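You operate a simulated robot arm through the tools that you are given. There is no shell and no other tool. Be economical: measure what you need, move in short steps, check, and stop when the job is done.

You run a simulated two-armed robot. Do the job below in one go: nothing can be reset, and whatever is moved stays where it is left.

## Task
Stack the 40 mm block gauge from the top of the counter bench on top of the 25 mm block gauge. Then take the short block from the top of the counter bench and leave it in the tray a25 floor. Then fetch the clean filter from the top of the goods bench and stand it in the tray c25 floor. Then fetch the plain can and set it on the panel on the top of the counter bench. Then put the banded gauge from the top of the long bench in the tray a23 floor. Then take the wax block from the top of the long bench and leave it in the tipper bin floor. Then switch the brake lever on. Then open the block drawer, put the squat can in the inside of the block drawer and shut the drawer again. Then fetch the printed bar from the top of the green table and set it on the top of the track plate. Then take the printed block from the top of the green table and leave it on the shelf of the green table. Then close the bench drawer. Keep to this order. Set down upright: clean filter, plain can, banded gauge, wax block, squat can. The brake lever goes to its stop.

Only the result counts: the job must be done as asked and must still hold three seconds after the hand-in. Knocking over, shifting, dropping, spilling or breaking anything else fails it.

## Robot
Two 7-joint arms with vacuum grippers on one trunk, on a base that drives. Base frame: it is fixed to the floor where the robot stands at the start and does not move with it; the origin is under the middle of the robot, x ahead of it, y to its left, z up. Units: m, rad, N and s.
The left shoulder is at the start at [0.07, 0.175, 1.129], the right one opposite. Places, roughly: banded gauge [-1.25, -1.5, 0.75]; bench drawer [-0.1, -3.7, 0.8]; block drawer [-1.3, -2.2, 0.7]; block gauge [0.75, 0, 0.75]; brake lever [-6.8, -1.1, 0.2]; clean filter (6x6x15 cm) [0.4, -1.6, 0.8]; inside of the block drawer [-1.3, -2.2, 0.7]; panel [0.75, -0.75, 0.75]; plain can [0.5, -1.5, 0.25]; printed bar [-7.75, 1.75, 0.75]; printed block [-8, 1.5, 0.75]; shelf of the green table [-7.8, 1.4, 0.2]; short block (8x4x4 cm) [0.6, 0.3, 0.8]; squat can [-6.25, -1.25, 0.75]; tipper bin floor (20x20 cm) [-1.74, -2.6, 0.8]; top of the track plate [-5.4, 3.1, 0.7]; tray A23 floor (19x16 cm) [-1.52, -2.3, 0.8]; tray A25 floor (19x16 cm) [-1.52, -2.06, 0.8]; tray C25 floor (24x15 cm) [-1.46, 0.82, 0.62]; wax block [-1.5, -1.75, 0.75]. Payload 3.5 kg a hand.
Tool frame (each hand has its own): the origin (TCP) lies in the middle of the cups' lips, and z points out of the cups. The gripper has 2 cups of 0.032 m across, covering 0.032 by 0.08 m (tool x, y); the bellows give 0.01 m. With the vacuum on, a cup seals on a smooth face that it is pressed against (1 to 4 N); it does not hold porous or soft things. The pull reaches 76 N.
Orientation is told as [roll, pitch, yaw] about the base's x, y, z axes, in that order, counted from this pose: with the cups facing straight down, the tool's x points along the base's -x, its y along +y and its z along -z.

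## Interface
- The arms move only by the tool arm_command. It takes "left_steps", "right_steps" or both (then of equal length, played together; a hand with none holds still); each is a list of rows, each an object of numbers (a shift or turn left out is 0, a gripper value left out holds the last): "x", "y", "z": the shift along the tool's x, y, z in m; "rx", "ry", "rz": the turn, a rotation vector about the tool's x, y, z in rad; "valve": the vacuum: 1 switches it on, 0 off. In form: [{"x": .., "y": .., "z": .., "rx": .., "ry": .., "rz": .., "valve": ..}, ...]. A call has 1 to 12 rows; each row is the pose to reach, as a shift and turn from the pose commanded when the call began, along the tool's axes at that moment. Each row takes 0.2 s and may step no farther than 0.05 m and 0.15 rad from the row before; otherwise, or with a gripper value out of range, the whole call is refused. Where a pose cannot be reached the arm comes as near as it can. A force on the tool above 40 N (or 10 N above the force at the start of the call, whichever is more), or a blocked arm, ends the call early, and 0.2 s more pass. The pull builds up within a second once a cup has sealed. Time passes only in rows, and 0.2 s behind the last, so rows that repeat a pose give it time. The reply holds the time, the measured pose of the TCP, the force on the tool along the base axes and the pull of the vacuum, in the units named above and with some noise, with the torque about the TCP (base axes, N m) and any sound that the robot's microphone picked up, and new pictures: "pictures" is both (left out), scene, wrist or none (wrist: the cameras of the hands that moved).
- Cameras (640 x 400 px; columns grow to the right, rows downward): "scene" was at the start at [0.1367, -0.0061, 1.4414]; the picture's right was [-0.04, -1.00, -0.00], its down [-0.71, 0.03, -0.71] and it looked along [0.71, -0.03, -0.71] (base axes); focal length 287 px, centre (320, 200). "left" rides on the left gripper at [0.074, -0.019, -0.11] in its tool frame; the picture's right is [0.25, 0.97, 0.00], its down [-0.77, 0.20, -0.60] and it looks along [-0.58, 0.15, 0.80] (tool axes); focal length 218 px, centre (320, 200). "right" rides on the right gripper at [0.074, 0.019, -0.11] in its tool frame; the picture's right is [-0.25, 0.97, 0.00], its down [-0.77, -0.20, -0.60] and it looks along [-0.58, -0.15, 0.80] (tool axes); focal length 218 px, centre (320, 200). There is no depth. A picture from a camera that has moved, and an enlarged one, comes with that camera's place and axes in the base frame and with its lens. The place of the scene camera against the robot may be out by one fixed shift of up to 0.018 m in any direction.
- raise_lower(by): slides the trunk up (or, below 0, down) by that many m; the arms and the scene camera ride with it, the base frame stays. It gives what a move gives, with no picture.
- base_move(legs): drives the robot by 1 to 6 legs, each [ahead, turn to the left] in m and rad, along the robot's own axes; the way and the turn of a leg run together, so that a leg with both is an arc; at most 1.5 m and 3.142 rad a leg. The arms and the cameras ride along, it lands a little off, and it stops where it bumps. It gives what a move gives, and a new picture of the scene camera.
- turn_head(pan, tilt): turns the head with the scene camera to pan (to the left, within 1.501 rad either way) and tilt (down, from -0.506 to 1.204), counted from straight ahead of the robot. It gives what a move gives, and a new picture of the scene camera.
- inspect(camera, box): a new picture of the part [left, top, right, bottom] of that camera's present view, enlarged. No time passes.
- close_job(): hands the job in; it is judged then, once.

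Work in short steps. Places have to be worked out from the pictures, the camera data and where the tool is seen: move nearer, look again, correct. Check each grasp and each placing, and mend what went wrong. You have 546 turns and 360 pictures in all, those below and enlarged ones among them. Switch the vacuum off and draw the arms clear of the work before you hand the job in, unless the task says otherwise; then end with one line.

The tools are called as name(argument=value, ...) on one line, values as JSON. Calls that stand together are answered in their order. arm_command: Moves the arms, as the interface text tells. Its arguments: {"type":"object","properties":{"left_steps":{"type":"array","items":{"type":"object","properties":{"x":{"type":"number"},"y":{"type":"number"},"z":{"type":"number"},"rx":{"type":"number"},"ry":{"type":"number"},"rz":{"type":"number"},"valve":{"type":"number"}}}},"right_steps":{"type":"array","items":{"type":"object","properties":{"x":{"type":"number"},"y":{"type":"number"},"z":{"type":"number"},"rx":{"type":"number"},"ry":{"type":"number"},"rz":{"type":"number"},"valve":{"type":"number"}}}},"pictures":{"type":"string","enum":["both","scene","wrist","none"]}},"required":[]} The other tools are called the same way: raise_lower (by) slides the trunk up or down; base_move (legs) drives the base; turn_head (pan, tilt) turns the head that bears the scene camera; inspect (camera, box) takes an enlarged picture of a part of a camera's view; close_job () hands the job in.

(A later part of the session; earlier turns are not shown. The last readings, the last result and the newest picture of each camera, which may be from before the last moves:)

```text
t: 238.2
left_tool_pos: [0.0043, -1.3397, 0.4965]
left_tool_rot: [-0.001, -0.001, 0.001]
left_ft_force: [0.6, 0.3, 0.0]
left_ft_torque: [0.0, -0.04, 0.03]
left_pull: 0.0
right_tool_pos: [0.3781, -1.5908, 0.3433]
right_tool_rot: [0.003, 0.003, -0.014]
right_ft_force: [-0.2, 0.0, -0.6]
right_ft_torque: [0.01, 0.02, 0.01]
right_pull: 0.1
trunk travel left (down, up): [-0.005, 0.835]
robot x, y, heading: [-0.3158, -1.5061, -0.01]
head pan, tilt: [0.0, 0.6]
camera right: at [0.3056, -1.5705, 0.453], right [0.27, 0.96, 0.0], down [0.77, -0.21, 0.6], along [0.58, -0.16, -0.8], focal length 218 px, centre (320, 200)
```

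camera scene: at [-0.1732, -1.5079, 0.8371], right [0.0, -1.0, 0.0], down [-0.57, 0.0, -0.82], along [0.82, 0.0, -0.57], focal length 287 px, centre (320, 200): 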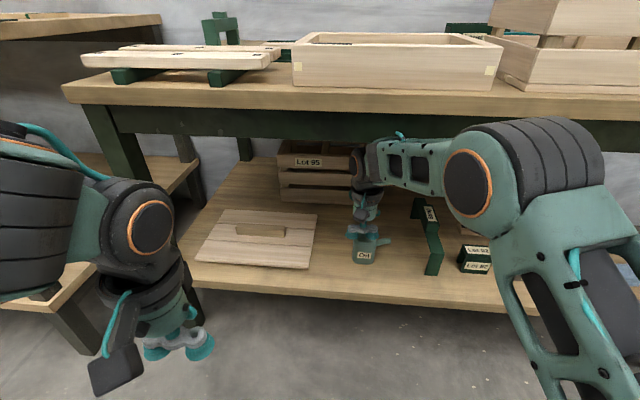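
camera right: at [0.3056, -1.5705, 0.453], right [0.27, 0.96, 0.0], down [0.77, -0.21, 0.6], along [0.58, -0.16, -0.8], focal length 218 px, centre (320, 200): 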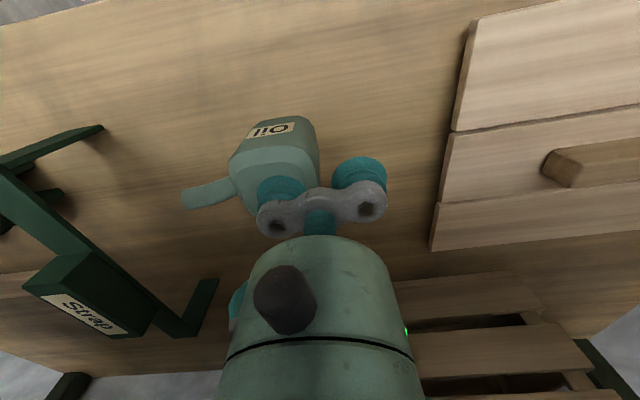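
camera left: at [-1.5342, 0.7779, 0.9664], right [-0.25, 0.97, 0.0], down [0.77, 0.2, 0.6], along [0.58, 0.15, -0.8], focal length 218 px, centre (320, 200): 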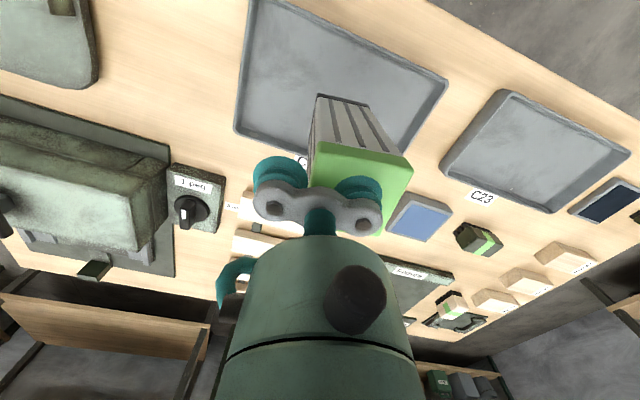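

The cup is laterally centred over the can's top. No contact yet at 0.343; I go down further.

arm_command(right_steps=[{"z": 0.004}, {"z": 0.008}, {"z": 0.012}, {"z": 0.016}, {"z": 0.016}, {"z": 0.016}], pictures="none")

```text
t: 239.6
left_tool_pos: [0.0025, -1.3378, 0.4957]
left_tool_rot: [-0.001, -0.002, 0.002]
left_ft_force: [0.0, -0.2, 0.4]
left_ft_torque: [-0.02, 0.01, 0.0]
left_pull: 0.2
right_tool_pos: [0.3783, -1.5879, 0.331]
right_tool_rot: [0.005, -0.003, -0.011]
right_ft_force: [4.9, 8.4, 27.1]
right_ft_torque: [-1.35, 0.04, 0.07]
right_pull: 37.9
trunk travel left (down, up): [-0.005, 0.835]
robot x, y, heading: [-0.3155, -1.5034, -0.002]
head pan, tilt: [0.0, 0.6]
```

Sealed (38). I lift about 3 cm and draw the can out from under the bench.

arm_command(right_steps=[{"z": -0.01}, {"z": -0.03}, {"z": -0.045}, {"z": -0.045, "x": 0.035}, {"z": -0.045, "x": 0.07}, {"z": -0.045, "x": 0.11}, {"z": -0.045, "x": 0.15}, {"z": -0.045, "x": 0.19}], pictures="both")

```text
t: 241.4
left_tool_pos: [0.0032, -1.3388, 0.4951]
left_tool_rot: [-0.001, -0.001, 0.002]
left_ft_force: [0.3, 0.0, 0.6]
left_ft_torque: [0.01, -0.02, 0.01]
left_pull: 0.0
right_tool_pos: [0.1882, -1.5874, 0.371]
right_tool_rot: [0.004, 0.003, -0.013]
right_ft_force: [-0.4, -0.2, -1.4]
right_ft_torque: [-0.88, 0.03, 0.01]
right_pull: 37.5
trunk travel left (down, up): [-0.005, 0.835]
robot x, y, heading: [-0.3172, -1.5035, -0.003]
head pan, tilt: [0.0, 0.6]
camera scene: at [-0.1731, -1.5078, 0.8371], right [0.0, -1.0, 0.0], down [-0.57, 0.0, -0.82], along [0.82, 0.0, -0.57], focal length 287 px, centre (320, 200)
camera right: at [0.1151, -1.5682, 0.4821], right [0.27, 0.96, 0.0], down [0.77, -0.21, 0.6], along [0.58, -0.16, -0.8], focal length 218 px, centre (320, 200)
```

scene: 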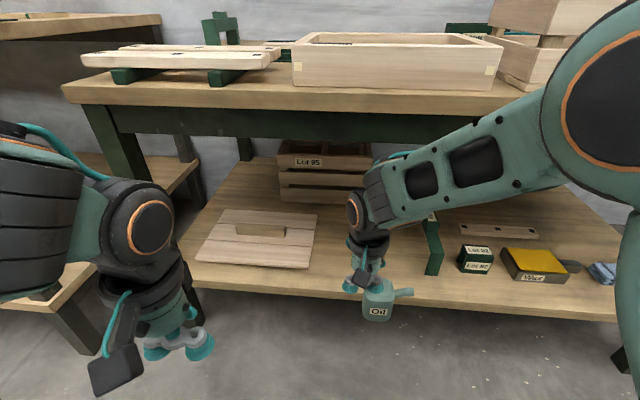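
right: 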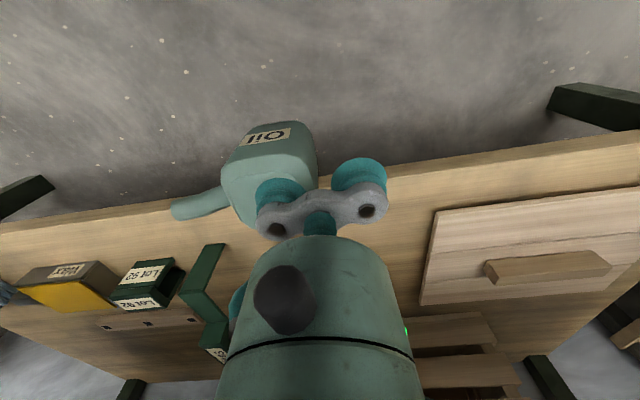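

Can in hand. I back off, raise the trunk, and drive to face the counter bench's end with the panel.

base_move(legs=[[-0.22, 0]])

raise_lower(by=0.4)

raise_lower(by=0.25)

base_move(legs=[[0, 0.8], [0, 0.77], [0.83, 0], [0, -0.8], [0, -0.77]])

```text
t: 243.1
left_tool_pos: [-0.2149, -1.3386, 0.4944]
left_tool_rot: [0.0, 0.001, 0.0]
left_ft_force: [-0.3, -0.2, 0.0]
left_ft_torque: [0.0, -0.01, 0.0]
left_pull: 0.1
right_tool_pos: [-0.0312, -1.5886, 0.3711]
right_tool_rot: [0.002, 0.004, -0.015]
right_ft_force: [0.2, 0.3, -0.6]
right_ft_torque: [-0.87, 0.0, 0.0]
right_pull: 37.8
trunk travel left (down, up): [-0.005, 0.835]
robot x, y, heading: [-0.5359, -1.5012, -0.005]
head pan, tilt: [0.0, 0.6]
camera scene: at [-0.3918, -1.5076, 0.8371], right [-0.01, -1.0, 0.0], down [-0.57, 0.0, -0.82], along [0.82, 0.0, -0.57], focal length 287 px, centre (320, 200)
```

scene: 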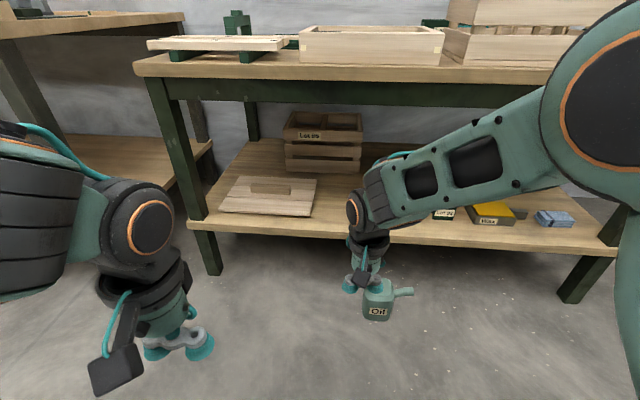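

```text
t: 246.9
left_tool_pos: [-0.2146, -1.3391, 0.8959]
left_tool_rot: [0.001, 0.001, -0.002]
left_ft_force: [-0.2, -0.6, -0.4]
left_ft_torque: [-0.01, 0.0, 0.02]
left_pull: 0.0
right_tool_pos: [-0.0319, -1.5885, 0.772]
right_tool_rot: [0.004, 0.002, -0.018]
right_ft_force: [0.5, -0.1, -1.4]
right_ft_torque: [-0.88, -0.01, 0.01]
right_pull: 38.2
trunk travel left (down, up): [-0.405, 0.435]
robot x, y, heading: [-0.535, -1.5052, -0.005]
head pan, tilt: [0.0, 0.6]
```

```text
t: 249.5
left_tool_pos: [-0.2143, -1.3394, 1.1453]
left_tool_rot: [-0.001, 0.002, -0.001]
left_ft_force: [-1.1, -0.3, -0.3]
left_ft_torque: [0.01, 0.01, -0.05]
left_pull: 0.0
right_tool_pos: [-0.0305, -1.5876, 1.0228]
right_tool_rot: [0.003, 0.005, -0.017]
right_ft_force: [-0.3, -0.2, -2.0]
right_ft_torque: [-0.87, 0.04, 0.01]
right_pull: 37.4
trunk travel left (down, up): [-0.655, 0.185]
robot x, y, heading: [-0.535, -1.5021, -0.0]
head pan, tilt: [0.0, 0.6]
```

```text
t: 262.3
left_tool_pos: [-0.2175, -0.4876, 1.1449]
left_tool_rot: [0.0, 0.001, 0.013]
left_ft_force: [-0.4, 0.5, -0.3]
left_ft_torque: [0.01, -0.01, 0.0]
left_pull: 0.0
right_tool_pos: [-0.0302, -0.7341, 1.022]
right_tool_rot: [0.003, 0.004, -0.004]
right_ft_force: [1.0, 0.2, -1.6]
right_ft_torque: [-0.85, 0.04, 0.03]
right_pull: 38.0
trunk travel left (down, up): [-0.655, 0.185]
robot x, y, heading: [-0.5391, -0.6568, 0.009]
head pan, tilt: [0.0, 0.6]
camera scene: at [-0.3922, -0.6584, 1.4871], right [0.01, -1.0, 0.0], down [-0.56, -0.01, -0.82], along [0.82, 0.01, -0.57], focal length 287 px, centre (320, 200)
```

scene: 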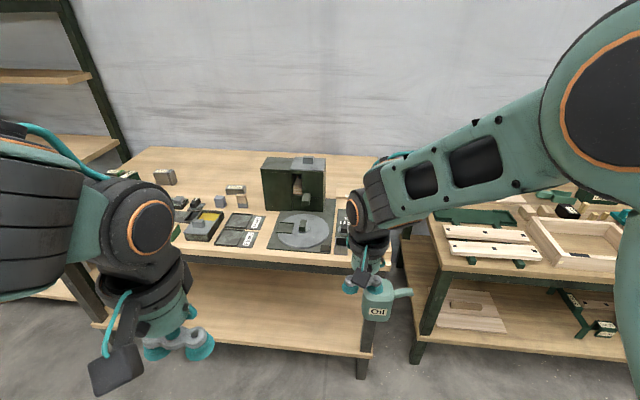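

I drive closer to see the panel.

base_move(legs=[[0.4, 0]])

turn_head(pan=-0.25, tilt=0.8)

inspect(camera="right", box=[0, 0, 640, 400])

```text
t: 264.7
left_tool_pos: [0.1786, -0.4832, 1.1469]
left_tool_rot: [0.0, 0.0, 0.012]
left_ft_force: [0.3, 0.7, 0.6]
left_ft_torque: [0.05, -0.02, -0.01]
left_pull: 0.0
right_tool_pos: [0.3678, -0.7302, 1.0215]
right_tool_rot: [0.002, 0.004, -0.003]
right_ft_force: [-0.5, 0.5, -2.5]
right_ft_torque: [-0.89, -0.02, 0.01]
right_pull: 37.6
trunk travel left (down, up): [-0.655, 0.185]
robot x, y, heading: [-0.1395, -0.6538, 0.01]
head pan, tilt: [0.0, 0.6]
camera scene: at [0.0041, -0.6549, 1.4872], right [0.01, -1.0, 0.0], down [-0.56, -0.01, -0.83], along [0.83, 0.01, -0.56], focal length 287 px, centre (320, 200)
```

scene: 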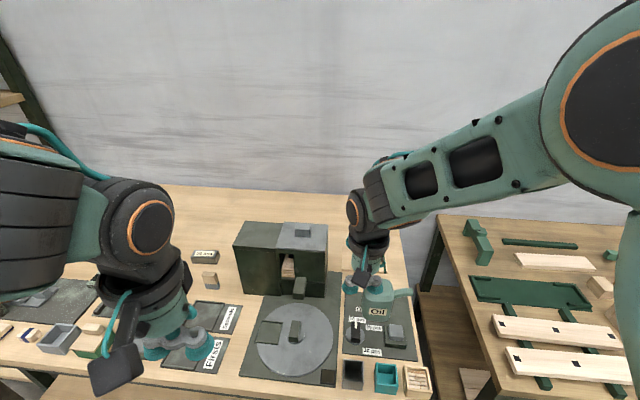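

```text
t: 265.5
left_tool_pos: [0.1796, -0.484, 1.1461]
left_tool_rot: [0.0, 0.003, 0.012]
left_ft_force: [0.6, 0.3, 0.9]
left_ft_torque: [0.0, 0.0, 0.0]
left_pull: 0.1
right_tool_pos: [0.3663, -0.7297, 1.022]
right_tool_rot: [0.004, 0.004, -0.003]
right_ft_force: [-0.5, 0.1, -1.5]
right_ft_torque: [-0.84, 0.05, 0.05]
right_pull: 38.6
trunk travel left (down, up): [-0.655, 0.185]
robot x, y, heading: [-0.1394, -0.652, 0.006]
head pan, tilt: [-0.25, 0.799]
camera scene: at [-0.0052, -0.6748, 1.4702], right [-0.24, -0.97, 0.0], down [-0.7, 0.17, -0.7], along [0.68, -0.17, -0.72], focal length 287 px, centre (320, 200)
```

scene: 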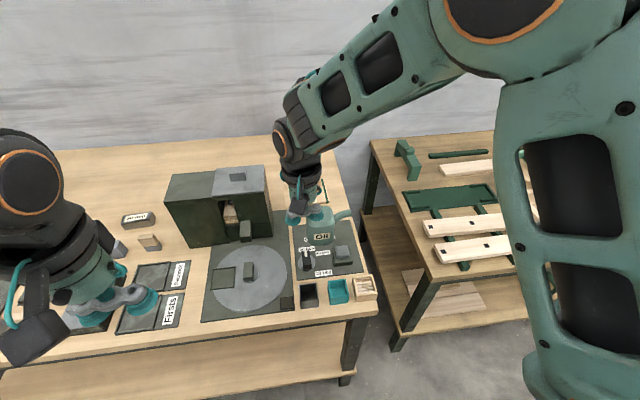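

```text
1.00 times, centred on (320, 200) of right
camera zoom: at [0.2942, -0.7117, 1.132], right [0.26, 0.97, 0.0], down [0.77, -0.21, 0.6], along [0.58, -0.15, -0.8], focal length 218 px, centre (320, 200)
```

zoom: 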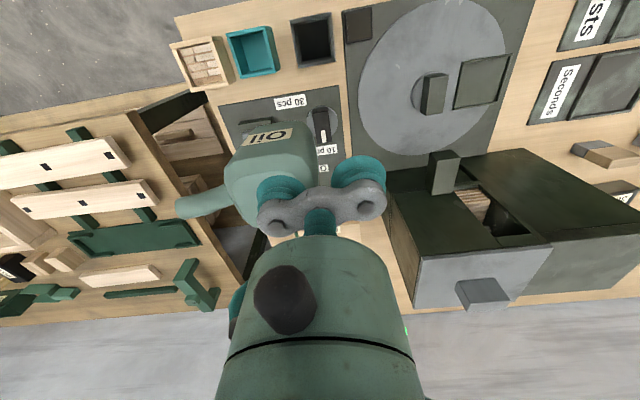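

The dial plate is probably a switch station; earlier views showed a thin labelled wooden sheet behind it, which would be the panel at (0.75, -0.75). I lift the hand and move it aside to see.

arm_command(right_steps=[{"z": -0.04}, {"z": -0.08}, {"z": -0.12}, {"z": -0.12, "y": 0.04}, {"z": -0.12, "y": 0.08}, {"z": -0.12, "y": 0.12}, {"z": -0.12, "y": 0.16}], pictures="scene")

```text
t: 267.1
left_tool_pos: [0.1798, -0.4825, 1.1444]
left_tool_rot: [-0.003, 0.001, 0.013]
left_ft_force: [-0.8, 0.5, 0.8]
left_ft_torque: [-0.01, 0.0, 0.04]
left_pull: 0.1
right_tool_pos: [0.3689, -0.5684, 1.1434]
right_tool_rot: [0.005, 0.005, -0.007]
right_ft_force: [0.6, -0.4, -1.4]
right_ft_torque: [-0.9, 0.01, 0.01]
right_pull: 37.8
trunk travel left (down, up): [-0.655, 0.185]
robot x, y, heading: [-0.1421, -0.6532, 0.008]
head pan, tilt: [-0.25, 0.799]
camera scene: at [-0.005, -0.6721, 1.4702], right [-0.24, -0.97, 0.0], down [-0.7, 0.17, -0.7], along [0.68, -0.17, -0.72], focal length 287 px, centre (320, 200)
```

scene: 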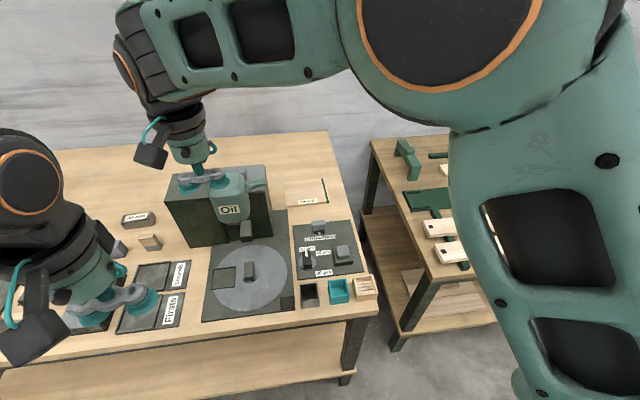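

inspect(camera="scene", box=[260, 160, 400, 310])

```text
2.67 times, centred on (330, 235) of scene
camera zoom: at [-0.005, -0.6721, 1.4702], right [-0.24, -0.97, 0.0], down [-0.7, 0.17, -0.7], along [0.68, -0.17, -0.72], focal length 766 px, centre (293, 107)
```

zoom: 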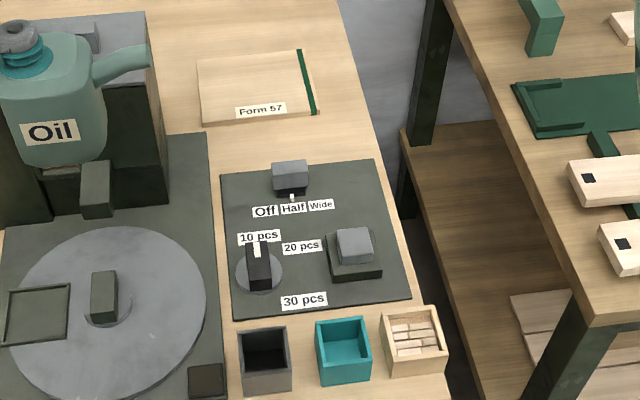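

The panel is the "Form 57" sheet behind the dial plate, centre about (0.66, -0.79). I move the can back to the right of the box, then drive up to the bench.

arm_command(right_steps=[{"y": -0.045}, {"y": -0.09}, {"y": -0.135}, {"y": -0.18}, {"y": -0.2}], pictures="none")

base_move(legs=[[0.15, 0]])

arm_command(right_steps=[{"z": 0.02, "x": -0.03}, {"z": 0.04, "x": -0.06}], pictures="wrist")

```text
t: 268.3
left_tool_pos: [0.1803, -0.4842, 1.1453]
left_tool_rot: [0.0, 0.0, 0.013]
left_ft_force: [0.0, 0.7, -1.0]
left_ft_torque: [0.0, 0.0, -0.02]
left_pull: 0.1
right_tool_pos: [0.3672, -0.77, 1.1408]
right_tool_rot: [0.003, 0.002, -0.002]
right_ft_force: [-0.1, 0.1, -1.8]
right_ft_torque: [-0.88, -0.01, -0.05]
right_pull: 37.9
trunk travel left (down, up): [-0.655, 0.185]
robot x, y, heading: [-0.1397, -0.6503, 0.01]
head pan, tilt: [-0.25, 0.799]
```

```text
t: 269.6
left_tool_pos: [0.294, -0.4824, 1.1432]
left_tool_rot: [0.001, 0.007, 0.01]
left_ft_force: [0.5, 0.3, -0.3]
left_ft_torque: [0.01, 0.03, -0.03]
left_pull: 0.1
right_tool_pos: [0.4804, -0.7692, 1.1369]
right_tool_rot: [0.004, 0.01, -0.004]
right_ft_force: [-0.4, 0.7, -2.2]
right_ft_torque: [-0.85, 0.08, 0.03]
right_pull: 37.9
trunk travel left (down, up): [-0.655, 0.185]
robot x, y, heading: [-0.0328, -0.6502, 0.004]
head pan, tilt: [-0.25, 0.799]
stopped in leg 1: the robot was blocked; the commanded pose is now the measured one
camera scene: at [0.1103, -0.6732, 1.4694], right [-0.24, -0.97, 0.0], down [-0.7, 0.17, -0.69], along [0.67, -0.17, -0.72], focal length 287 px, centre (320, 200)
```

scene: 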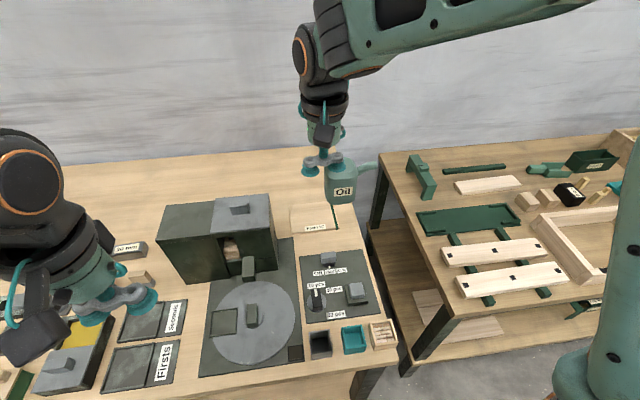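

```text
t: 270.2
left_tool_pos: [0.2919, -0.4824, 1.1435]
left_tool_rot: [-0.001, 0.005, 0.01]
left_ft_force: [0.1, -0.1, 0.0]
left_ft_torque: [-0.02, 0.05, 0.0]
left_pull: 0.1
right_tool_pos: [0.5402, -0.7677, 1.0982]
right_tool_rot: [0.005, 0.006, -0.005]
right_ft_force: [0.7, -0.6, -2.4]
right_ft_torque: [-0.87, 0.05, 0.01]
right_pull: 37.6
trunk travel left (down, up): [-0.655, 0.185]
robot x, y, heading: [-0.0293, -0.6488, 0.008]
head pan, tilt: [-0.25, 0.799]
camera right: at [0.4677, -0.7501, 1.2085], right [0.26, 0.97, 0.0], down [0.77, -0.21, 0.6], along [0.58, -0.15, -0.8], focal length 218 px, centre (320, 200)
```

right: 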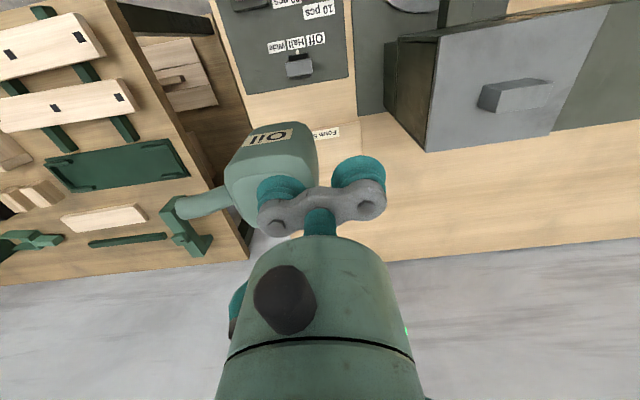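

The panel spans about x 0.594–0.705, y -0.853…-0.71. I bring the can over its middle (TCP 0.65, -0.758) and lower part way.

arm_command(right_steps=[{"x": -0.04}, {"x": -0.08}, {"x": -0.11, "y": 0.009}, {"x": -0.11, "y": 0.009, "z": 0.04}, {"x": -0.11, "y": 0.009, "z": 0.08}, {"x": -0.11, "y": 0.009, "z": 0.12}, {"x": -0.11, "y": 0.009, "z": 0.15}, {"x": -0.11, "y": 0.009, "z": 0.15}], pictures="both")

```text
t: 272.0
left_tool_pos: [0.2865, -0.4829, 1.1438]
left_tool_rot: [-0.001, 0.002, 0.011]
left_ft_force: [0.0, -0.7, 0.0]
left_ft_torque: [0.0, -0.01, 0.0]
left_pull: 0.0
right_tool_pos: [0.6458, -0.7615, 0.95]
right_tool_rot: [0.004, 0.003, -0.004]
right_ft_force: [-0.3, -0.9, -1.1]
right_ft_torque: [-0.87, 0.02, 0.01]
right_pull: 37.8
trunk travel left (down, up): [-0.655, 0.185]
robot x, y, heading: [-0.032, -0.6525, 0.002]
head pan, tilt: [-0.25, 0.799]
camera scene: at [0.1022, -0.6731, 1.4703], right [-0.24, -0.97, 0.0], down [-0.7, 0.17, -0.7], along [0.68, -0.17, -0.72], focal length 287 px, centre (320, 200)
camera right: at [0.5724, -0.742, 1.0603], right [0.26, 0.97, 0.0], down [0.77, -0.21, 0.6], along [0.58, -0.15, -0.8], focal length 218 px, centre (320, 200)
```

scene: 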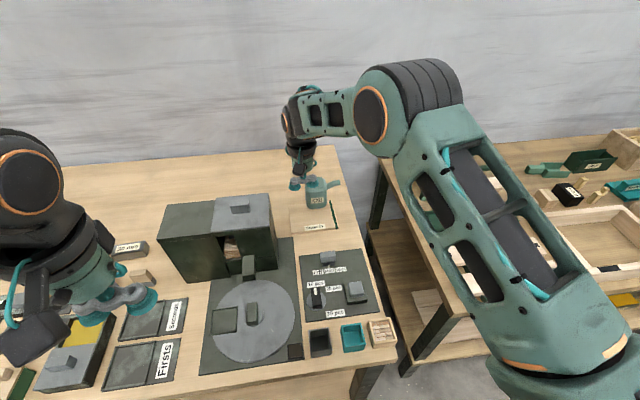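
right: 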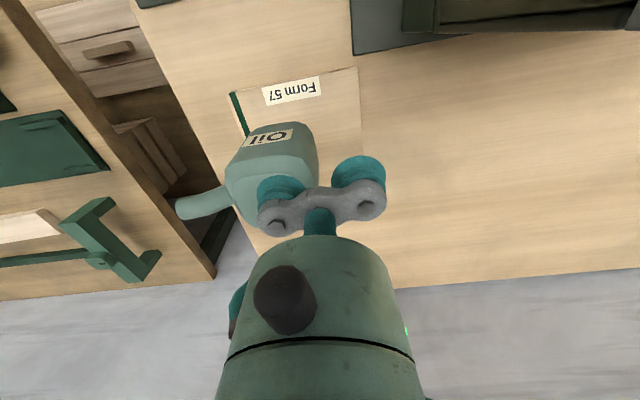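

The can is over the panel (y -0.844…-0.71, near edge x 0.60). I lower to contact.

arm_command(right_steps=[{"z": 0.03}, {"z": 0.045}, {"z": 0.055}, {"z": 0.063}, {"z": 0.063}], pictures="wrist")

```text
t: 273.2
left_tool_pos: [0.2873, -0.4826, 1.1457]
left_tool_rot: [-0.001, 0.002, 0.009]
left_ft_force: [-0.6, -0.4, 0.3]
left_ft_torque: [0.0, 0.03, 0.01]
left_pull: 0.1
right_tool_pos: [0.6436, -0.7607, 0.8865]
right_tool_rot: [0.003, 0.004, -0.005]
right_ft_force: [0.3, 0.2, -1.2]
right_ft_torque: [-0.82, 0.02, -0.02]
right_pull: 38.5
trunk travel left (down, up): [-0.655, 0.185]
robot x, y, heading: [-0.0322, -0.6506, 0.004]
head pan, tilt: [-0.25, 0.799]
camera right: at [0.5713, -0.7417, 0.9968], right [0.26, 0.97, 0.0], down [0.77, -0.21, 0.6], along [0.58, -0.15, -0.8], focal length 218 px, centre (320, 200)
```

right: 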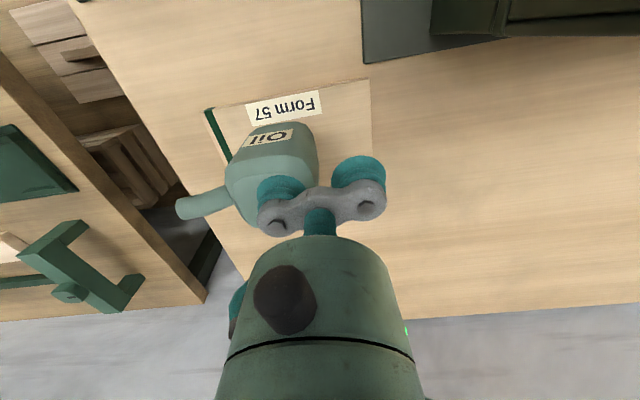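

No contact yet; I continue in small steps.

arm_command(right_steps=[{"z": 0.004}, {"z": 0.008}, {"z": 0.012}, {"z": 0.016}, {"z": 0.016}], pictures="none")

```text
t: 274.4
left_tool_pos: [0.2859, -0.4813, 1.1457]
left_tool_rot: [-0.001, -0.002, 0.011]
left_ft_force: [-0.2, -0.4, -0.3]
left_ft_torque: [0.0, 0.02, 0.0]
left_pull: 0.1
right_tool_pos: [0.6427, -0.7602, 0.873]
right_tool_rot: [0.004, 0.001, -0.004]
right_ft_force: [5.5, 2.1, 30.5]
right_ft_torque: [-1.28, -0.1, 0.04]
right_pull: 37.6
trunk travel left (down, up): [-0.655, 0.185]
robot x, y, heading: [-0.0277, -0.6539, 0.011]
head pan, tilt: [-0.25, 0.799]
```

Firm contact (30 N). I ease up 2 mm, release, and lift away.

arm_command(right_steps=[{"z": -0.003}, {"z": -0.003, "valve": 0}, {"z": -0.003}, {"z": -0.003}, {"z": -0.003}, {"z": -0.015}, {"z": -0.06}, {"z": -0.11}, {"z": -0.16}, {"z": -0.2}, {"z": -0.24}], pictures="both")

```text
t: 276.8
left_tool_pos: [0.2867, -0.4835, 1.145]
left_tool_rot: [0.001, 0.002, 0.012]
left_ft_force: [0.2, -0.2, -0.3]
left_ft_torque: [0.0, 0.04, 0.01]
left_pull: 0.0
right_tool_pos: [0.6454, -0.7615, 1.1109]
right_tool_rot: [0.003, 0.003, -0.006]
right_ft_force: [-0.6, 0.3, 1.6]
right_ft_torque: [-0.03, 0.04, -0.02]
right_pull: 0.0
trunk travel left (down, up): [-0.655, 0.185]
robot x, y, heading: [-0.0297, -0.647, 0.008]
head pan, tilt: [-0.25, 0.799]
camera scene: at [0.1021, -0.6734, 1.4702], right [-0.24, -0.97, 0.0], down [-0.7, 0.17, -0.7], along [0.68, -0.17, -0.72], focal length 287 px, centre (320, 200)
camera right: at [0.5731, -0.7424, 1.221], right [0.26, 0.97, 0.0], down [0.77, -0.21, 0.6], along [0.58, -0.15, -0.8], focal length 218 px, centre (320, 200)
```

scene: 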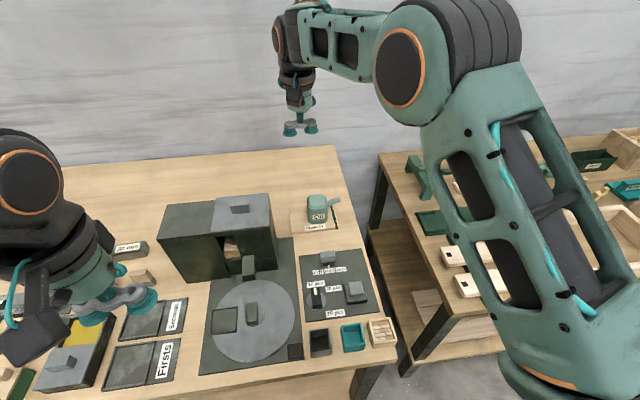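
right: 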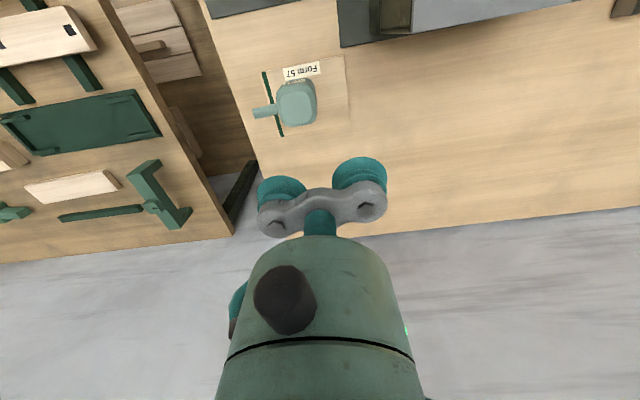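

The can stands upright on the panel. Next the banded gauge on the long bench near (-1.24, -1.48): I draw the right hand in and drive around to face it.

arm_command(right_steps=[{"x": 0.045}, {"x": 0.09}, {"x": 0.135, "y": -0.02}, {"x": 0.18, "y": -0.04}, {"x": 0.22, "y": -0.06}], pictures="none")

turn_head(pan=0, tilt=0.8)

base_move(legs=[[-0.42, 0], [0, -1.575], [0.75, 0], [0, -1.57], [0.25, 0]])

```text
t: 278.0
left_tool_pos: [0.2871, -0.4846, 1.1446]
left_tool_rot: [-0.002, -0.001, 0.01]
left_ft_force: [0.3, -0.4, -1.1]
left_ft_torque: [0.01, -0.01, 0.01]
left_pull: 0.0
right_tool_pos: [0.4224, -0.8222, 1.1132]
right_tool_rot: [0.005, 0.004, -0.005]
right_ft_force: [-0.2, 0.2, -0.4]
right_ft_torque: [0.02, -0.02, -0.01]
right_pull: 0.1
trunk travel left (down, up): [-0.655, 0.185]
robot x, y, heading: [-0.0299, -0.6543, 0.006]
head pan, tilt: [-0.25, 0.799]
```

```text
t: 278.8
left_tool_pos: [0.2875, -0.4838, 1.1453]
left_tool_rot: [-0.001, 0.003, 0.01]
left_ft_force: [-0.4, 0.1, 0.2]
left_ft_torque: [-0.04, 0.0, -0.01]
left_pull: 0.2
right_tool_pos: [0.4245, -0.8207, 1.1135]
right_tool_rot: [0.003, 0.004, -0.006]
right_ft_force: [0.3, 0.1, 0.2]
right_ft_torque: [0.0, 0.01, -0.03]
right_pull: 0.0
trunk travel left (down, up): [-0.655, 0.185]
robot x, y, heading: [-0.028, -0.6532, 0.012]
head pan, tilt: [0.0, 0.799]
camera scene: at [0.1057, -0.6533, 1.4702], right [0.01, -1.0, 0.0], down [-0.72, 0.0, -0.7], along [0.7, 0.0, -0.72], focal length 287 px, centre (320, 200)
```

scene: 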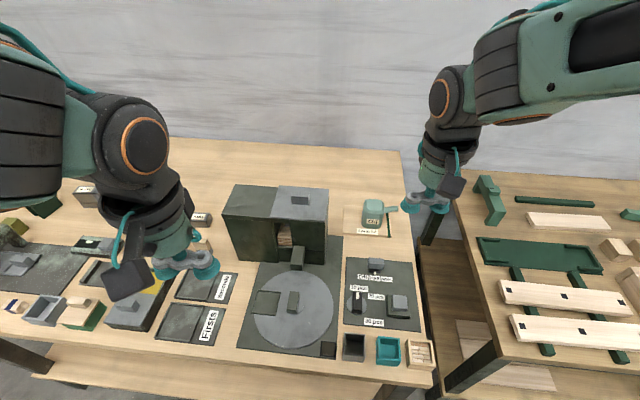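

```text
t: 294.2
left_tool_pos: [-1.0384, -1.5583, 1.145]
left_tool_rot: [-0.001, 0.0, 3.113]
left_ft_force: [-0.3, 0.1, -0.9]
left_ft_torque: [0.02, 0.01, 0.0]
left_pull: 0.0
right_tool_pos: [-1.162, -1.2162, 1.1145]
right_tool_rot: [0.005, 0.003, 3.098]
right_ft_force: [0.4, 0.2, 0.3]
right_ft_torque: [0.03, 0.01, 0.03]
right_pull: 0.1
trunk travel left (down, up): [-0.655, 0.185]
robot x, y, heading: [-0.7164, -1.4026, 3.11]
head pan, tilt: [0.0, 0.799]
camera scene: at [-0.8391, -1.4025, 1.4703], right [0.03, 1.0, 0.0], down [0.72, -0.02, -0.7], along [-0.7, 0.02, -0.72], focal length 287 px, centre (320, 200)
```

scene: 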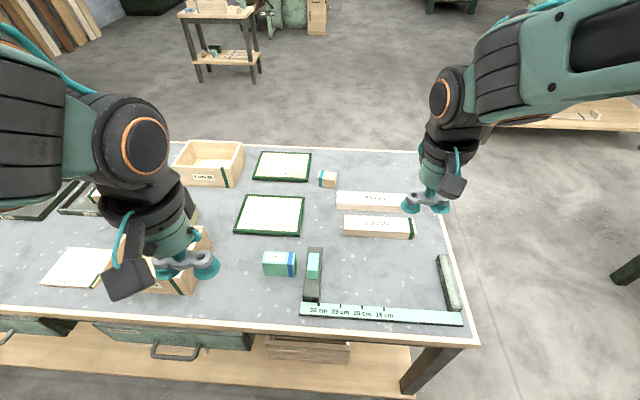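

The teal block with a blue band at about (-1.23, -1.49) is the banded gauge. I enlarge it.

inspect(camera="scene", box=[230, 230, 350, 310])

inspect(camera="left", box=[0, 0, 640, 400])

```text
5.00 times, centred on (290, 270) of scene
camera zoom: at [-0.8391, -1.4025, 1.4703], right [0.03, 1.0, 0.0], down [0.72, -0.02, -0.7], along [-0.7, 0.02, -0.72], focal length 1435 px, centre (470, -150)
```

zoom: 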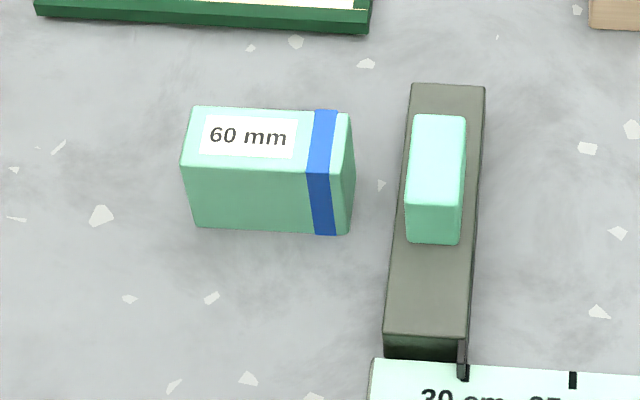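

```text
1.00 times, centred on (320, 200) of left
camera zoom: at [-0.9652, -1.5401, 1.2553], right [0.23, -0.97, 0.0], down [-0.78, -0.18, 0.6], along [-0.59, -0.14, -0.8], focal length 218 px, centre (320, 200)
```

zoom: 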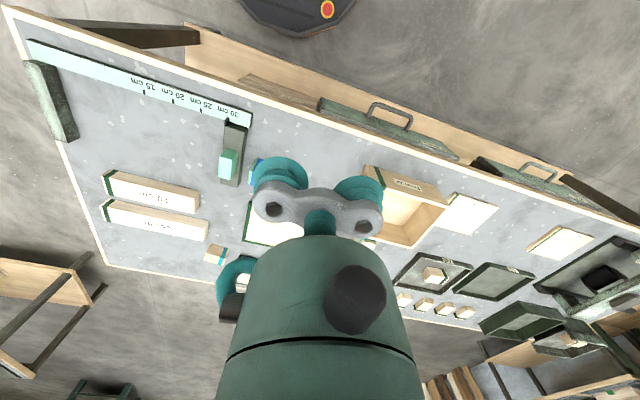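

A 60 mm gauge, upright. I bring the left hand above it for a close look.

arm_command(left_steps=[{"x": -0.035, "y": -0.013, "z": 0.02}, {"x": -0.07, "y": -0.026, "z": 0.04}, {"x": -0.105, "y": -0.04, "z": 0.07}, {"x": -0.14, "y": -0.053, "z": 0.1}, {"x": -0.172, "y": -0.063, "z": 0.13}, {"x": -0.172, "y": -0.063, "z": 0.14}], pictures="none")

inspect(camera="left", box=[220, 60, 420, 185])

```text
t: 295.6
left_tool_pos: [-1.2074, -1.49, 1.0053]
left_tool_rot: [-0.002, 0.0, 3.115]
left_ft_force: [0.2, 0.1, 0.1]
left_ft_torque: [-0.02, 0.02, -0.02]
left_pull: 0.0
right_tool_pos: [-1.1629, -1.2151, 1.1134]
right_tool_rot: [0.002, 0.003, 3.098]
right_ft_force: [-0.3, -0.4, -0.3]
right_ft_torque: [0.01, -0.01, -0.02]
right_pull: 0.2
trunk travel left (down, up): [-0.655, 0.185]
robot x, y, heading: [-0.7157, -1.4047, 3.108]
head pan, tilt: [0.0, 0.799]
```

```text
3.20 times, centred on (320, 122) of left
camera zoom: at [-1.1345, -1.4724, 1.1152], right [0.23, -0.97, 0.0], down [-0.78, -0.18, 0.6], along [-0.59, -0.14, -0.8], focal length 698 px, centre (320, 448)
```

zoom: 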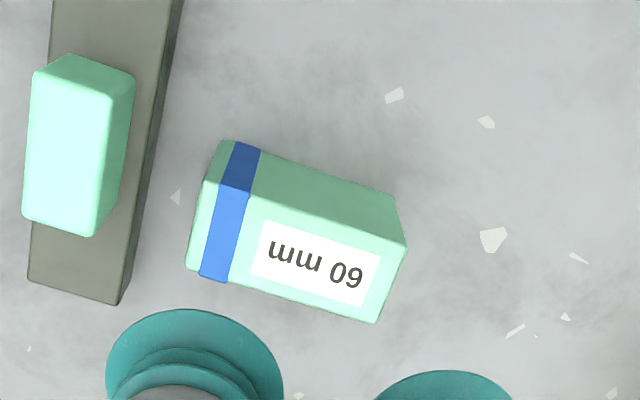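

Gauge top centre about (-1.237, -1.488), z about 0.857, turned slightly. I align and descend with vacuum.

arm_command(left_steps=[{"x": -0.0296, "y": -0.001, "rz": 0.054, "z": 0.03}, {"x": -0.0296, "y": -0.001, "rz": 0.054, "z": 0.07}, {"x": -0.0296, "y": -0.001, "rz": 0.054, "z": 0.11}, {"x": -0.0296, "y": -0.001, "rz": 0.054, "z": 0.135, "valve": 1}, {"x": -0.0296, "y": -0.001, "rz": 0.054, "z": 0.142}, {"x": -0.0296, "y": -0.001, "rz": 0.054, "z": 0.147}, {"x": -0.0296, "y": -0.001, "rz": 0.054, "z": 0.151}, {"x": -0.0296, "y": -0.001, "rz": 0.054, "z": 0.151}, {"x": -0.0296, "y": -0.001, "rz": 0.054, "z": 0.151}], pictures="wrist")

```text
t: 297.2
left_tool_pos: [-1.2391, -1.4899, 0.86]
left_tool_rot: [0.001, -0.009, 3.062]
left_ft_force: [7.8, -3.5, 20.4]
left_ft_torque: [-0.01, -0.47, -0.19]
left_pull: 75.2
right_tool_pos: [-1.1595, -1.2151, 1.1149]
right_tool_rot: [0.003, 0.001, 3.101]
right_ft_force: [0.2, 0.3, 0.1]
right_ft_torque: [0.0, -0.01, -0.01]
right_pull: 0.0
trunk travel left (down, up): [-0.655, 0.185]
robot x, y, heading: [-0.7149, -1.406, 3.11]
head pan, tilt: [0.0, 0.799]
stopped in row 7 (left hand): the force on the tool passed its limit (the readings are from after the stop); the commanded pose is now the measured one
camera left: at [-1.1644, -1.4756, 0.969], right [0.18, -0.98, 0.0], down [-0.78, -0.14, 0.61], along [-0.6, -0.1, -0.79], focal length 218 px, centre (320, 200)
```

left: 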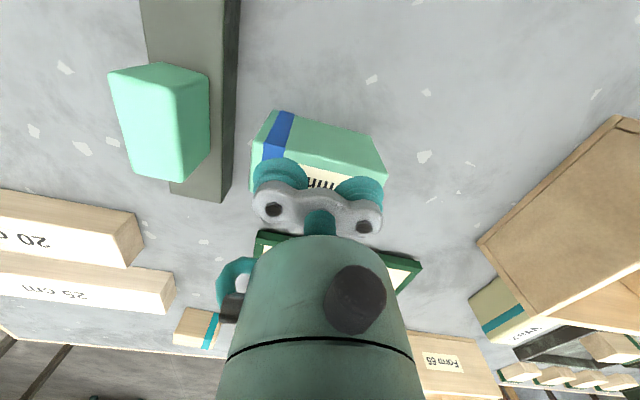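

Sealed with both cups (75). I lift it and draw it in.

arm_command(left_steps=[{"z": -0.02}, {"z": -0.06}, {"z": -0.1}, {"z": -0.14}, {"z": -0.18}, {"z": -0.22}, {"z": -0.26}, {"z": -0.28, "x": 0.03}, {"z": -0.28, "x": 0.07}, {"z": -0.28, "x": 0.1}], pictures="none")

base_move(legs=[[-0.15, 0], [0, 0.78], [0, 0.78], [0.72, 0], [0, -1.53]])

```text
t: 299.4
left_tool_pos: [-1.1399, -1.4969, 1.1367]
left_tool_rot: [-0.001, -0.006, 3.061]
left_ft_force: [0.8, -0.2, -4.7]
left_ft_torque: [0.01, 0.0, 0.0]
left_pull: 76.4
right_tool_pos: [-1.1628, -1.2156, 1.1155]
right_tool_rot: [0.004, 0.003, 3.101]
right_ft_force: [-0.2, -0.2, -0.7]
right_ft_torque: [-0.02, -0.02, 0.01]
right_pull: 0.1
trunk travel left (down, up): [-0.655, 0.185]
robot x, y, heading: [-0.7156, -1.4018, 3.111]
head pan, tilt: [0.0, 0.799]
```

```text
t: 312.1
left_tool_pos: [-1.0164, -2.2256, 1.1364]
left_tool_rot: [0.0, -0.006, 3.106]
left_ft_force: [-0.1, 0.5, -4.1]
left_ft_torque: [0.03, -0.01, -0.01]
left_pull: 75.9
right_tool_pos: [-1.0508, -1.9459, 1.1138]
right_tool_rot: [0.004, 0.004, -3.141]
right_ft_force: [0.9, -0.3, 0.6]
right_ft_torque: [0.0, 0.0, 0.0]
right_pull: 0.0
trunk travel left (down, up): [-0.655, 0.185]
robot x, y, heading: [-0.5918, -2.1153, -3.122]
head pan, tilt: [0.0, 0.799]
camera scene: at [-0.7198, -2.1202, 1.4702], right [-0.01, 1.0, 0.0], down [0.72, 0.01, -0.7], along [-0.7, -0.01, -0.72], focal length 287 px, centre (320, 200)
```

scene: 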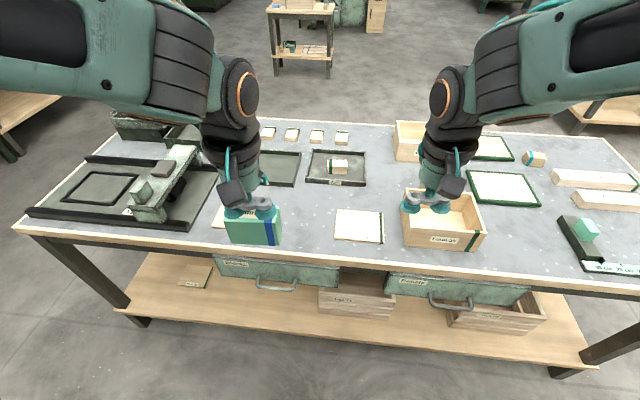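

Holding. I drive up to the bench in front of tray A23.

base_move(legs=[[0.22, 0.0]])

inspect(camera="left", box=[0, 0, 640, 400])

```text
t: 313.8
left_tool_pos: [-1.2389, -2.2302, 1.1367]
left_tool_rot: [0.001, -0.007, 3.107]
left_ft_force: [0.3, -0.6, -4.5]
left_ft_torque: [-0.01, -0.05, 0.03]
left_pull: 75.4
right_tool_pos: [-1.2729, -1.9499, 1.1148]
right_tool_rot: [0.003, 0.004, -3.139]
right_ft_force: [-0.4, -0.4, 0.5]
right_ft_torque: [-0.04, -0.01, 0.03]
right_pull: 0.0
trunk travel left (down, up): [-0.655, 0.185]
robot x, y, heading: [-0.8141, -2.1159, -3.125]
head pan, tilt: [0.0, 0.799]
camera scene: at [-0.9422, -2.1231, 1.4703], right [-0.01, 1.0, 0.0], down [0.72, 0.01, -0.7], along [-0.7, -0.01, -0.72], focal length 287 px, centre (320, 200)
```

scene: 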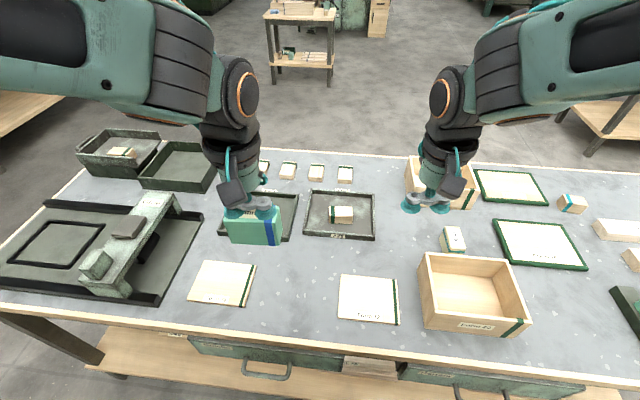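

```text
1.00 times, centred on (320, 200) of left
camera zoom: at [-1.1643, -2.2126, 1.2463], right [0.22, -0.98, 0.0], down [-0.77, -0.17, 0.61], along [-0.6, -0.13, -0.79], focal length 218 px, centre (320, 200)
```

zoom: 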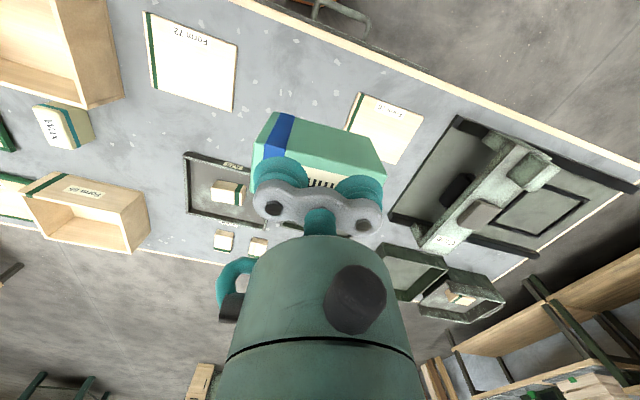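

The empty bin at (180, 165) is the tipper bin. I carry the gauge over tray A23 and lower part way.

arm_command(left_steps=[{"x": -0.045, "y": 0.0136}, {"x": -0.09, "y": 0.027}, {"x": -0.135, "y": 0.041}, {"x": -0.18, "y": 0.054}, {"x": -0.225, "y": 0.068}, {"x": -0.2704, "y": 0.0814, "rz": -0.035}, {"x": -0.2704, "y": 0.0814, "rz": -0.035, "z": 0.04}, {"x": -0.2704, "y": 0.0814, "rz": -0.035, "z": 0.08}, {"x": -0.2704, "y": 0.0814, "rz": -0.035, "z": 0.12}, {"x": -0.2704, "y": 0.0814, "rz": -0.035, "z": 0.16}, {"x": -0.2704, "y": 0.0814, "rz": -0.035, "z": 0.19}], pictures="both")

```text
t: 316.2
left_tool_pos: [-1.5128, -2.3035, 0.946]
left_tool_rot: [-0.002, -0.006, 3.142]
left_ft_force: [-0.2, -0.2, -5.9]
left_ft_torque: [0.03, 0.0, 0.01]
left_pull: 75.4
right_tool_pos: [-1.2748, -1.9497, 1.1137]
right_tool_rot: [0.004, 0.007, -3.14]
right_ft_force: [0.0, -0.2, 1.2]
right_ft_torque: [0.03, -0.02, -0.01]
right_pull: 0.1
trunk travel left (down, up): [-0.655, 0.185]
robot x, y, heading: [-0.8143, -2.1184, -3.133]
head pan, tilt: [0.0, 0.799]
camera scene: at [-0.9444, -2.1233, 1.4701], right [-0.01, 1.0, 0.0], down [0.72, 0.01, -0.7], along [-0.7, -0.01, -0.72], focal length 287 px, centre (320, 200)
camera left: at [-1.4395, -2.2834, 1.0562], right [0.25, -0.97, 0.0], down [-0.77, -0.2, 0.61], along [-0.59, -0.15, -0.79], focal length 218 px, centre (320, 200)
```

scene: 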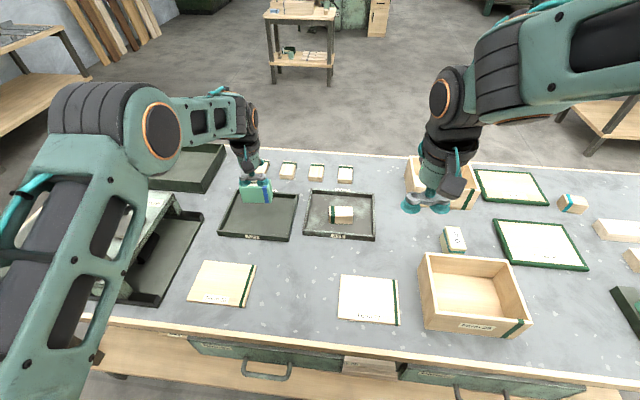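
left: 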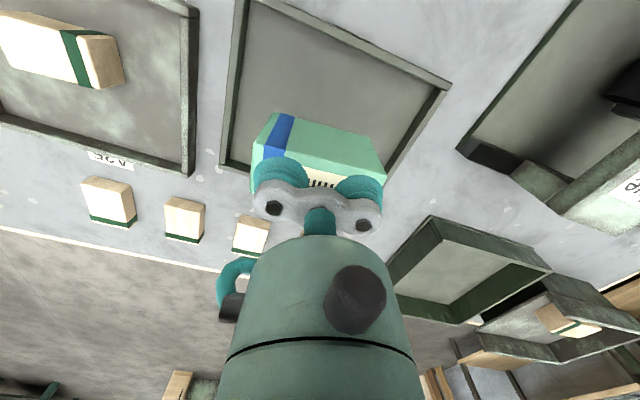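

The tray spans about x -1.594…-1.447, y -2.415…-2.199; the gauge is centred. I lower to contact.

arm_command(left_steps=[{"z": 0.035, "x": -0.005}, {"z": 0.06, "x": -0.005}, {"z": 0.068, "x": -0.005}, {"z": 0.074, "x": -0.005}, {"z": 0.079, "x": -0.005}, {"z": 0.079, "x": -0.005}], pictures="none")

```text
t: 317.6
left_tool_pos: [-1.5212, -2.3027, 0.8695]
left_tool_rot: [0.002, -0.007, 3.14]
left_ft_force: [-0.5, -0.3, -4.4]
left_ft_torque: [0.02, 0.01, -0.02]
left_pull: 76.0
right_tool_pos: [-1.2743, -1.9499, 1.1138]
right_tool_rot: [0.003, 0.005, -3.139]
right_ft_force: [-0.9, -0.5, 0.0]
right_ft_torque: [0.01, 0.01, 0.01]
right_pull: 0.0
trunk travel left (down, up): [-0.655, 0.185]
robot x, y, heading: [-0.816, -2.118, -3.132]
head pan, tilt: [0.0, 0.799]
```

Not yet in contact; a few more mm.

arm_command(left_steps=[{"z": 0.003}, {"z": 0.006}, {"z": 0.009}, {"z": 0.009}], pictures="none")

```text
t: 318.6
left_tool_pos: [-1.5195, -2.3017, 0.8646]
left_tool_rot: [0.001, -0.013, -3.142]
left_ft_force: [-6.6, -4.4, 21.6]
left_ft_torque: [0.25, -0.1, -0.01]
left_pull: 75.5
right_tool_pos: [-1.2723, -1.9497, 1.1165]
right_tool_rot: [0.004, 0.001, -3.141]
right_ft_force: [0.7, -1.0, -0.3]
right_ft_torque: [-0.02, -0.04, -0.03]
right_pull: 0.0
trunk travel left (down, up): [-0.655, 0.185]
robot x, y, heading: [-0.8209, -2.1141, -3.128]
head pan, tilt: [0.0, 0.799]
```

Contact (about 25 N). I ease up, release and lift.

arm_command(left_steps=[{"z": -0.003}, {"z": -0.003, "valve": 0}, {"z": -0.003}, {"z": -0.003}, {"z": -0.003}, {"z": -0.015}, {"z": -0.06}, {"z": -0.11}, {"z": -0.16}, {"z": -0.21}, {"z": -0.26}], pictures="none")

inspect(camera="scene", box=[140, 130, 480, 310])

```text
t: 321.0
left_tool_pos: [-1.5167, -2.2997, 1.1206]
left_tool_rot: [0.0, -0.005, 3.141]
left_ft_force: [-0.5, -0.1, 0.5]
left_ft_torque: [0.0, -0.03, -0.02]
left_pull: 0.1
right_tool_pos: [-1.272, -1.9497, 1.116]
right_tool_rot: [0.003, 0.006, -3.138]
right_ft_force: [0.1, -0.2, -0.6]
right_ft_torque: [-0.01, 0.03, 0.0]
right_pull: 0.1
trunk travel left (down, up): [-0.655, 0.185]
robot x, y, heading: [-0.8174, -2.1193, -3.129]
head pan, tilt: [0.0, 0.799]
```

```text
1.88 times, centred on (310, 220) of scene
camera zoom: at [-0.9416, -2.1228, 1.4703], right [-0.01, 1.0, 0.0], down [0.72, 0.01, -0.7], along [-0.7, -0.01, -0.72], focal length 540 px, centre (339, 162)
```

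zoom: 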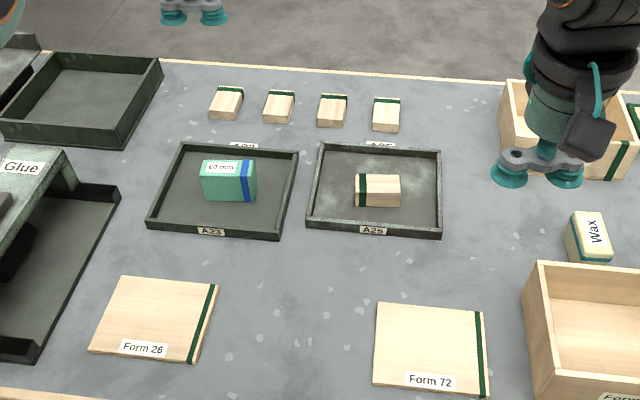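

Banded gauge stands in A23. The wax block is at about (-1.41, -1.77); I bring the right hand over it and draw the left one in.

arm_command(left_steps=[{"x": 0.045}, {"x": 0.09}, {"x": 0.135}, {"x": 0.18}, {"x": 0.225}], right_steps=[{"x": -0.02, "y": -0.035}, {"x": -0.045, "y": -0.07}, {"x": -0.07, "y": -0.105}, {"x": -0.09, "y": -0.14, "z": 0.02}, {"x": -0.1, "y": -0.17, "z": 0.05}], pictures="none")

inspect(camera="right", box=[200, 40, 440, 190])

```text
t: 322.2
left_tool_pos: [-1.2906, -2.3013, 1.1171]
left_tool_rot: [0.0, -0.007, 3.141]
left_ft_force: [0.6, -0.3, 0.7]
left_ft_torque: [-0.02, 0.0, -0.01]
left_pull: 0.0
right_tool_pos: [-1.3741, -1.7808, 1.0641]
right_tool_rot: [0.004, 0.003, -3.138]
right_ft_force: [-0.6, -0.4, -0.3]
right_ft_torque: [-0.02, -0.02, 0.0]
right_pull: 0.1
trunk travel left (down, up): [-0.655, 0.185]
robot x, y, heading: [-0.8154, -2.1201, -3.13]
head pan, tilt: [0.0, 0.799]
```

```text
2.67 times, centred on (320, 115) of right
camera zoom: at [-1.301, -1.7992, 1.1738], right [-0.25, -0.97, 0.0], down [-0.77, 0.2, 0.6], along [-0.58, 0.15, -0.8], focal length 582 px, centre (320, 427)
```

zoom: 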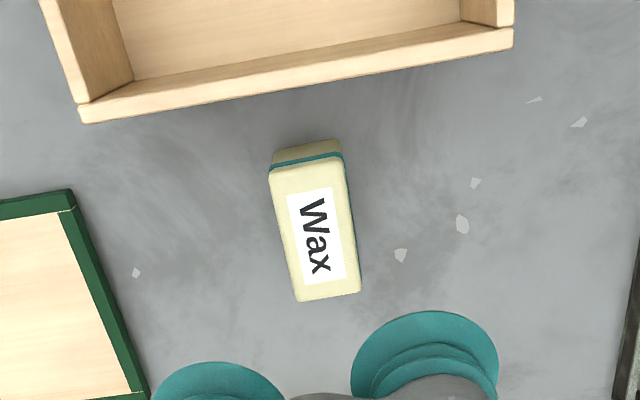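

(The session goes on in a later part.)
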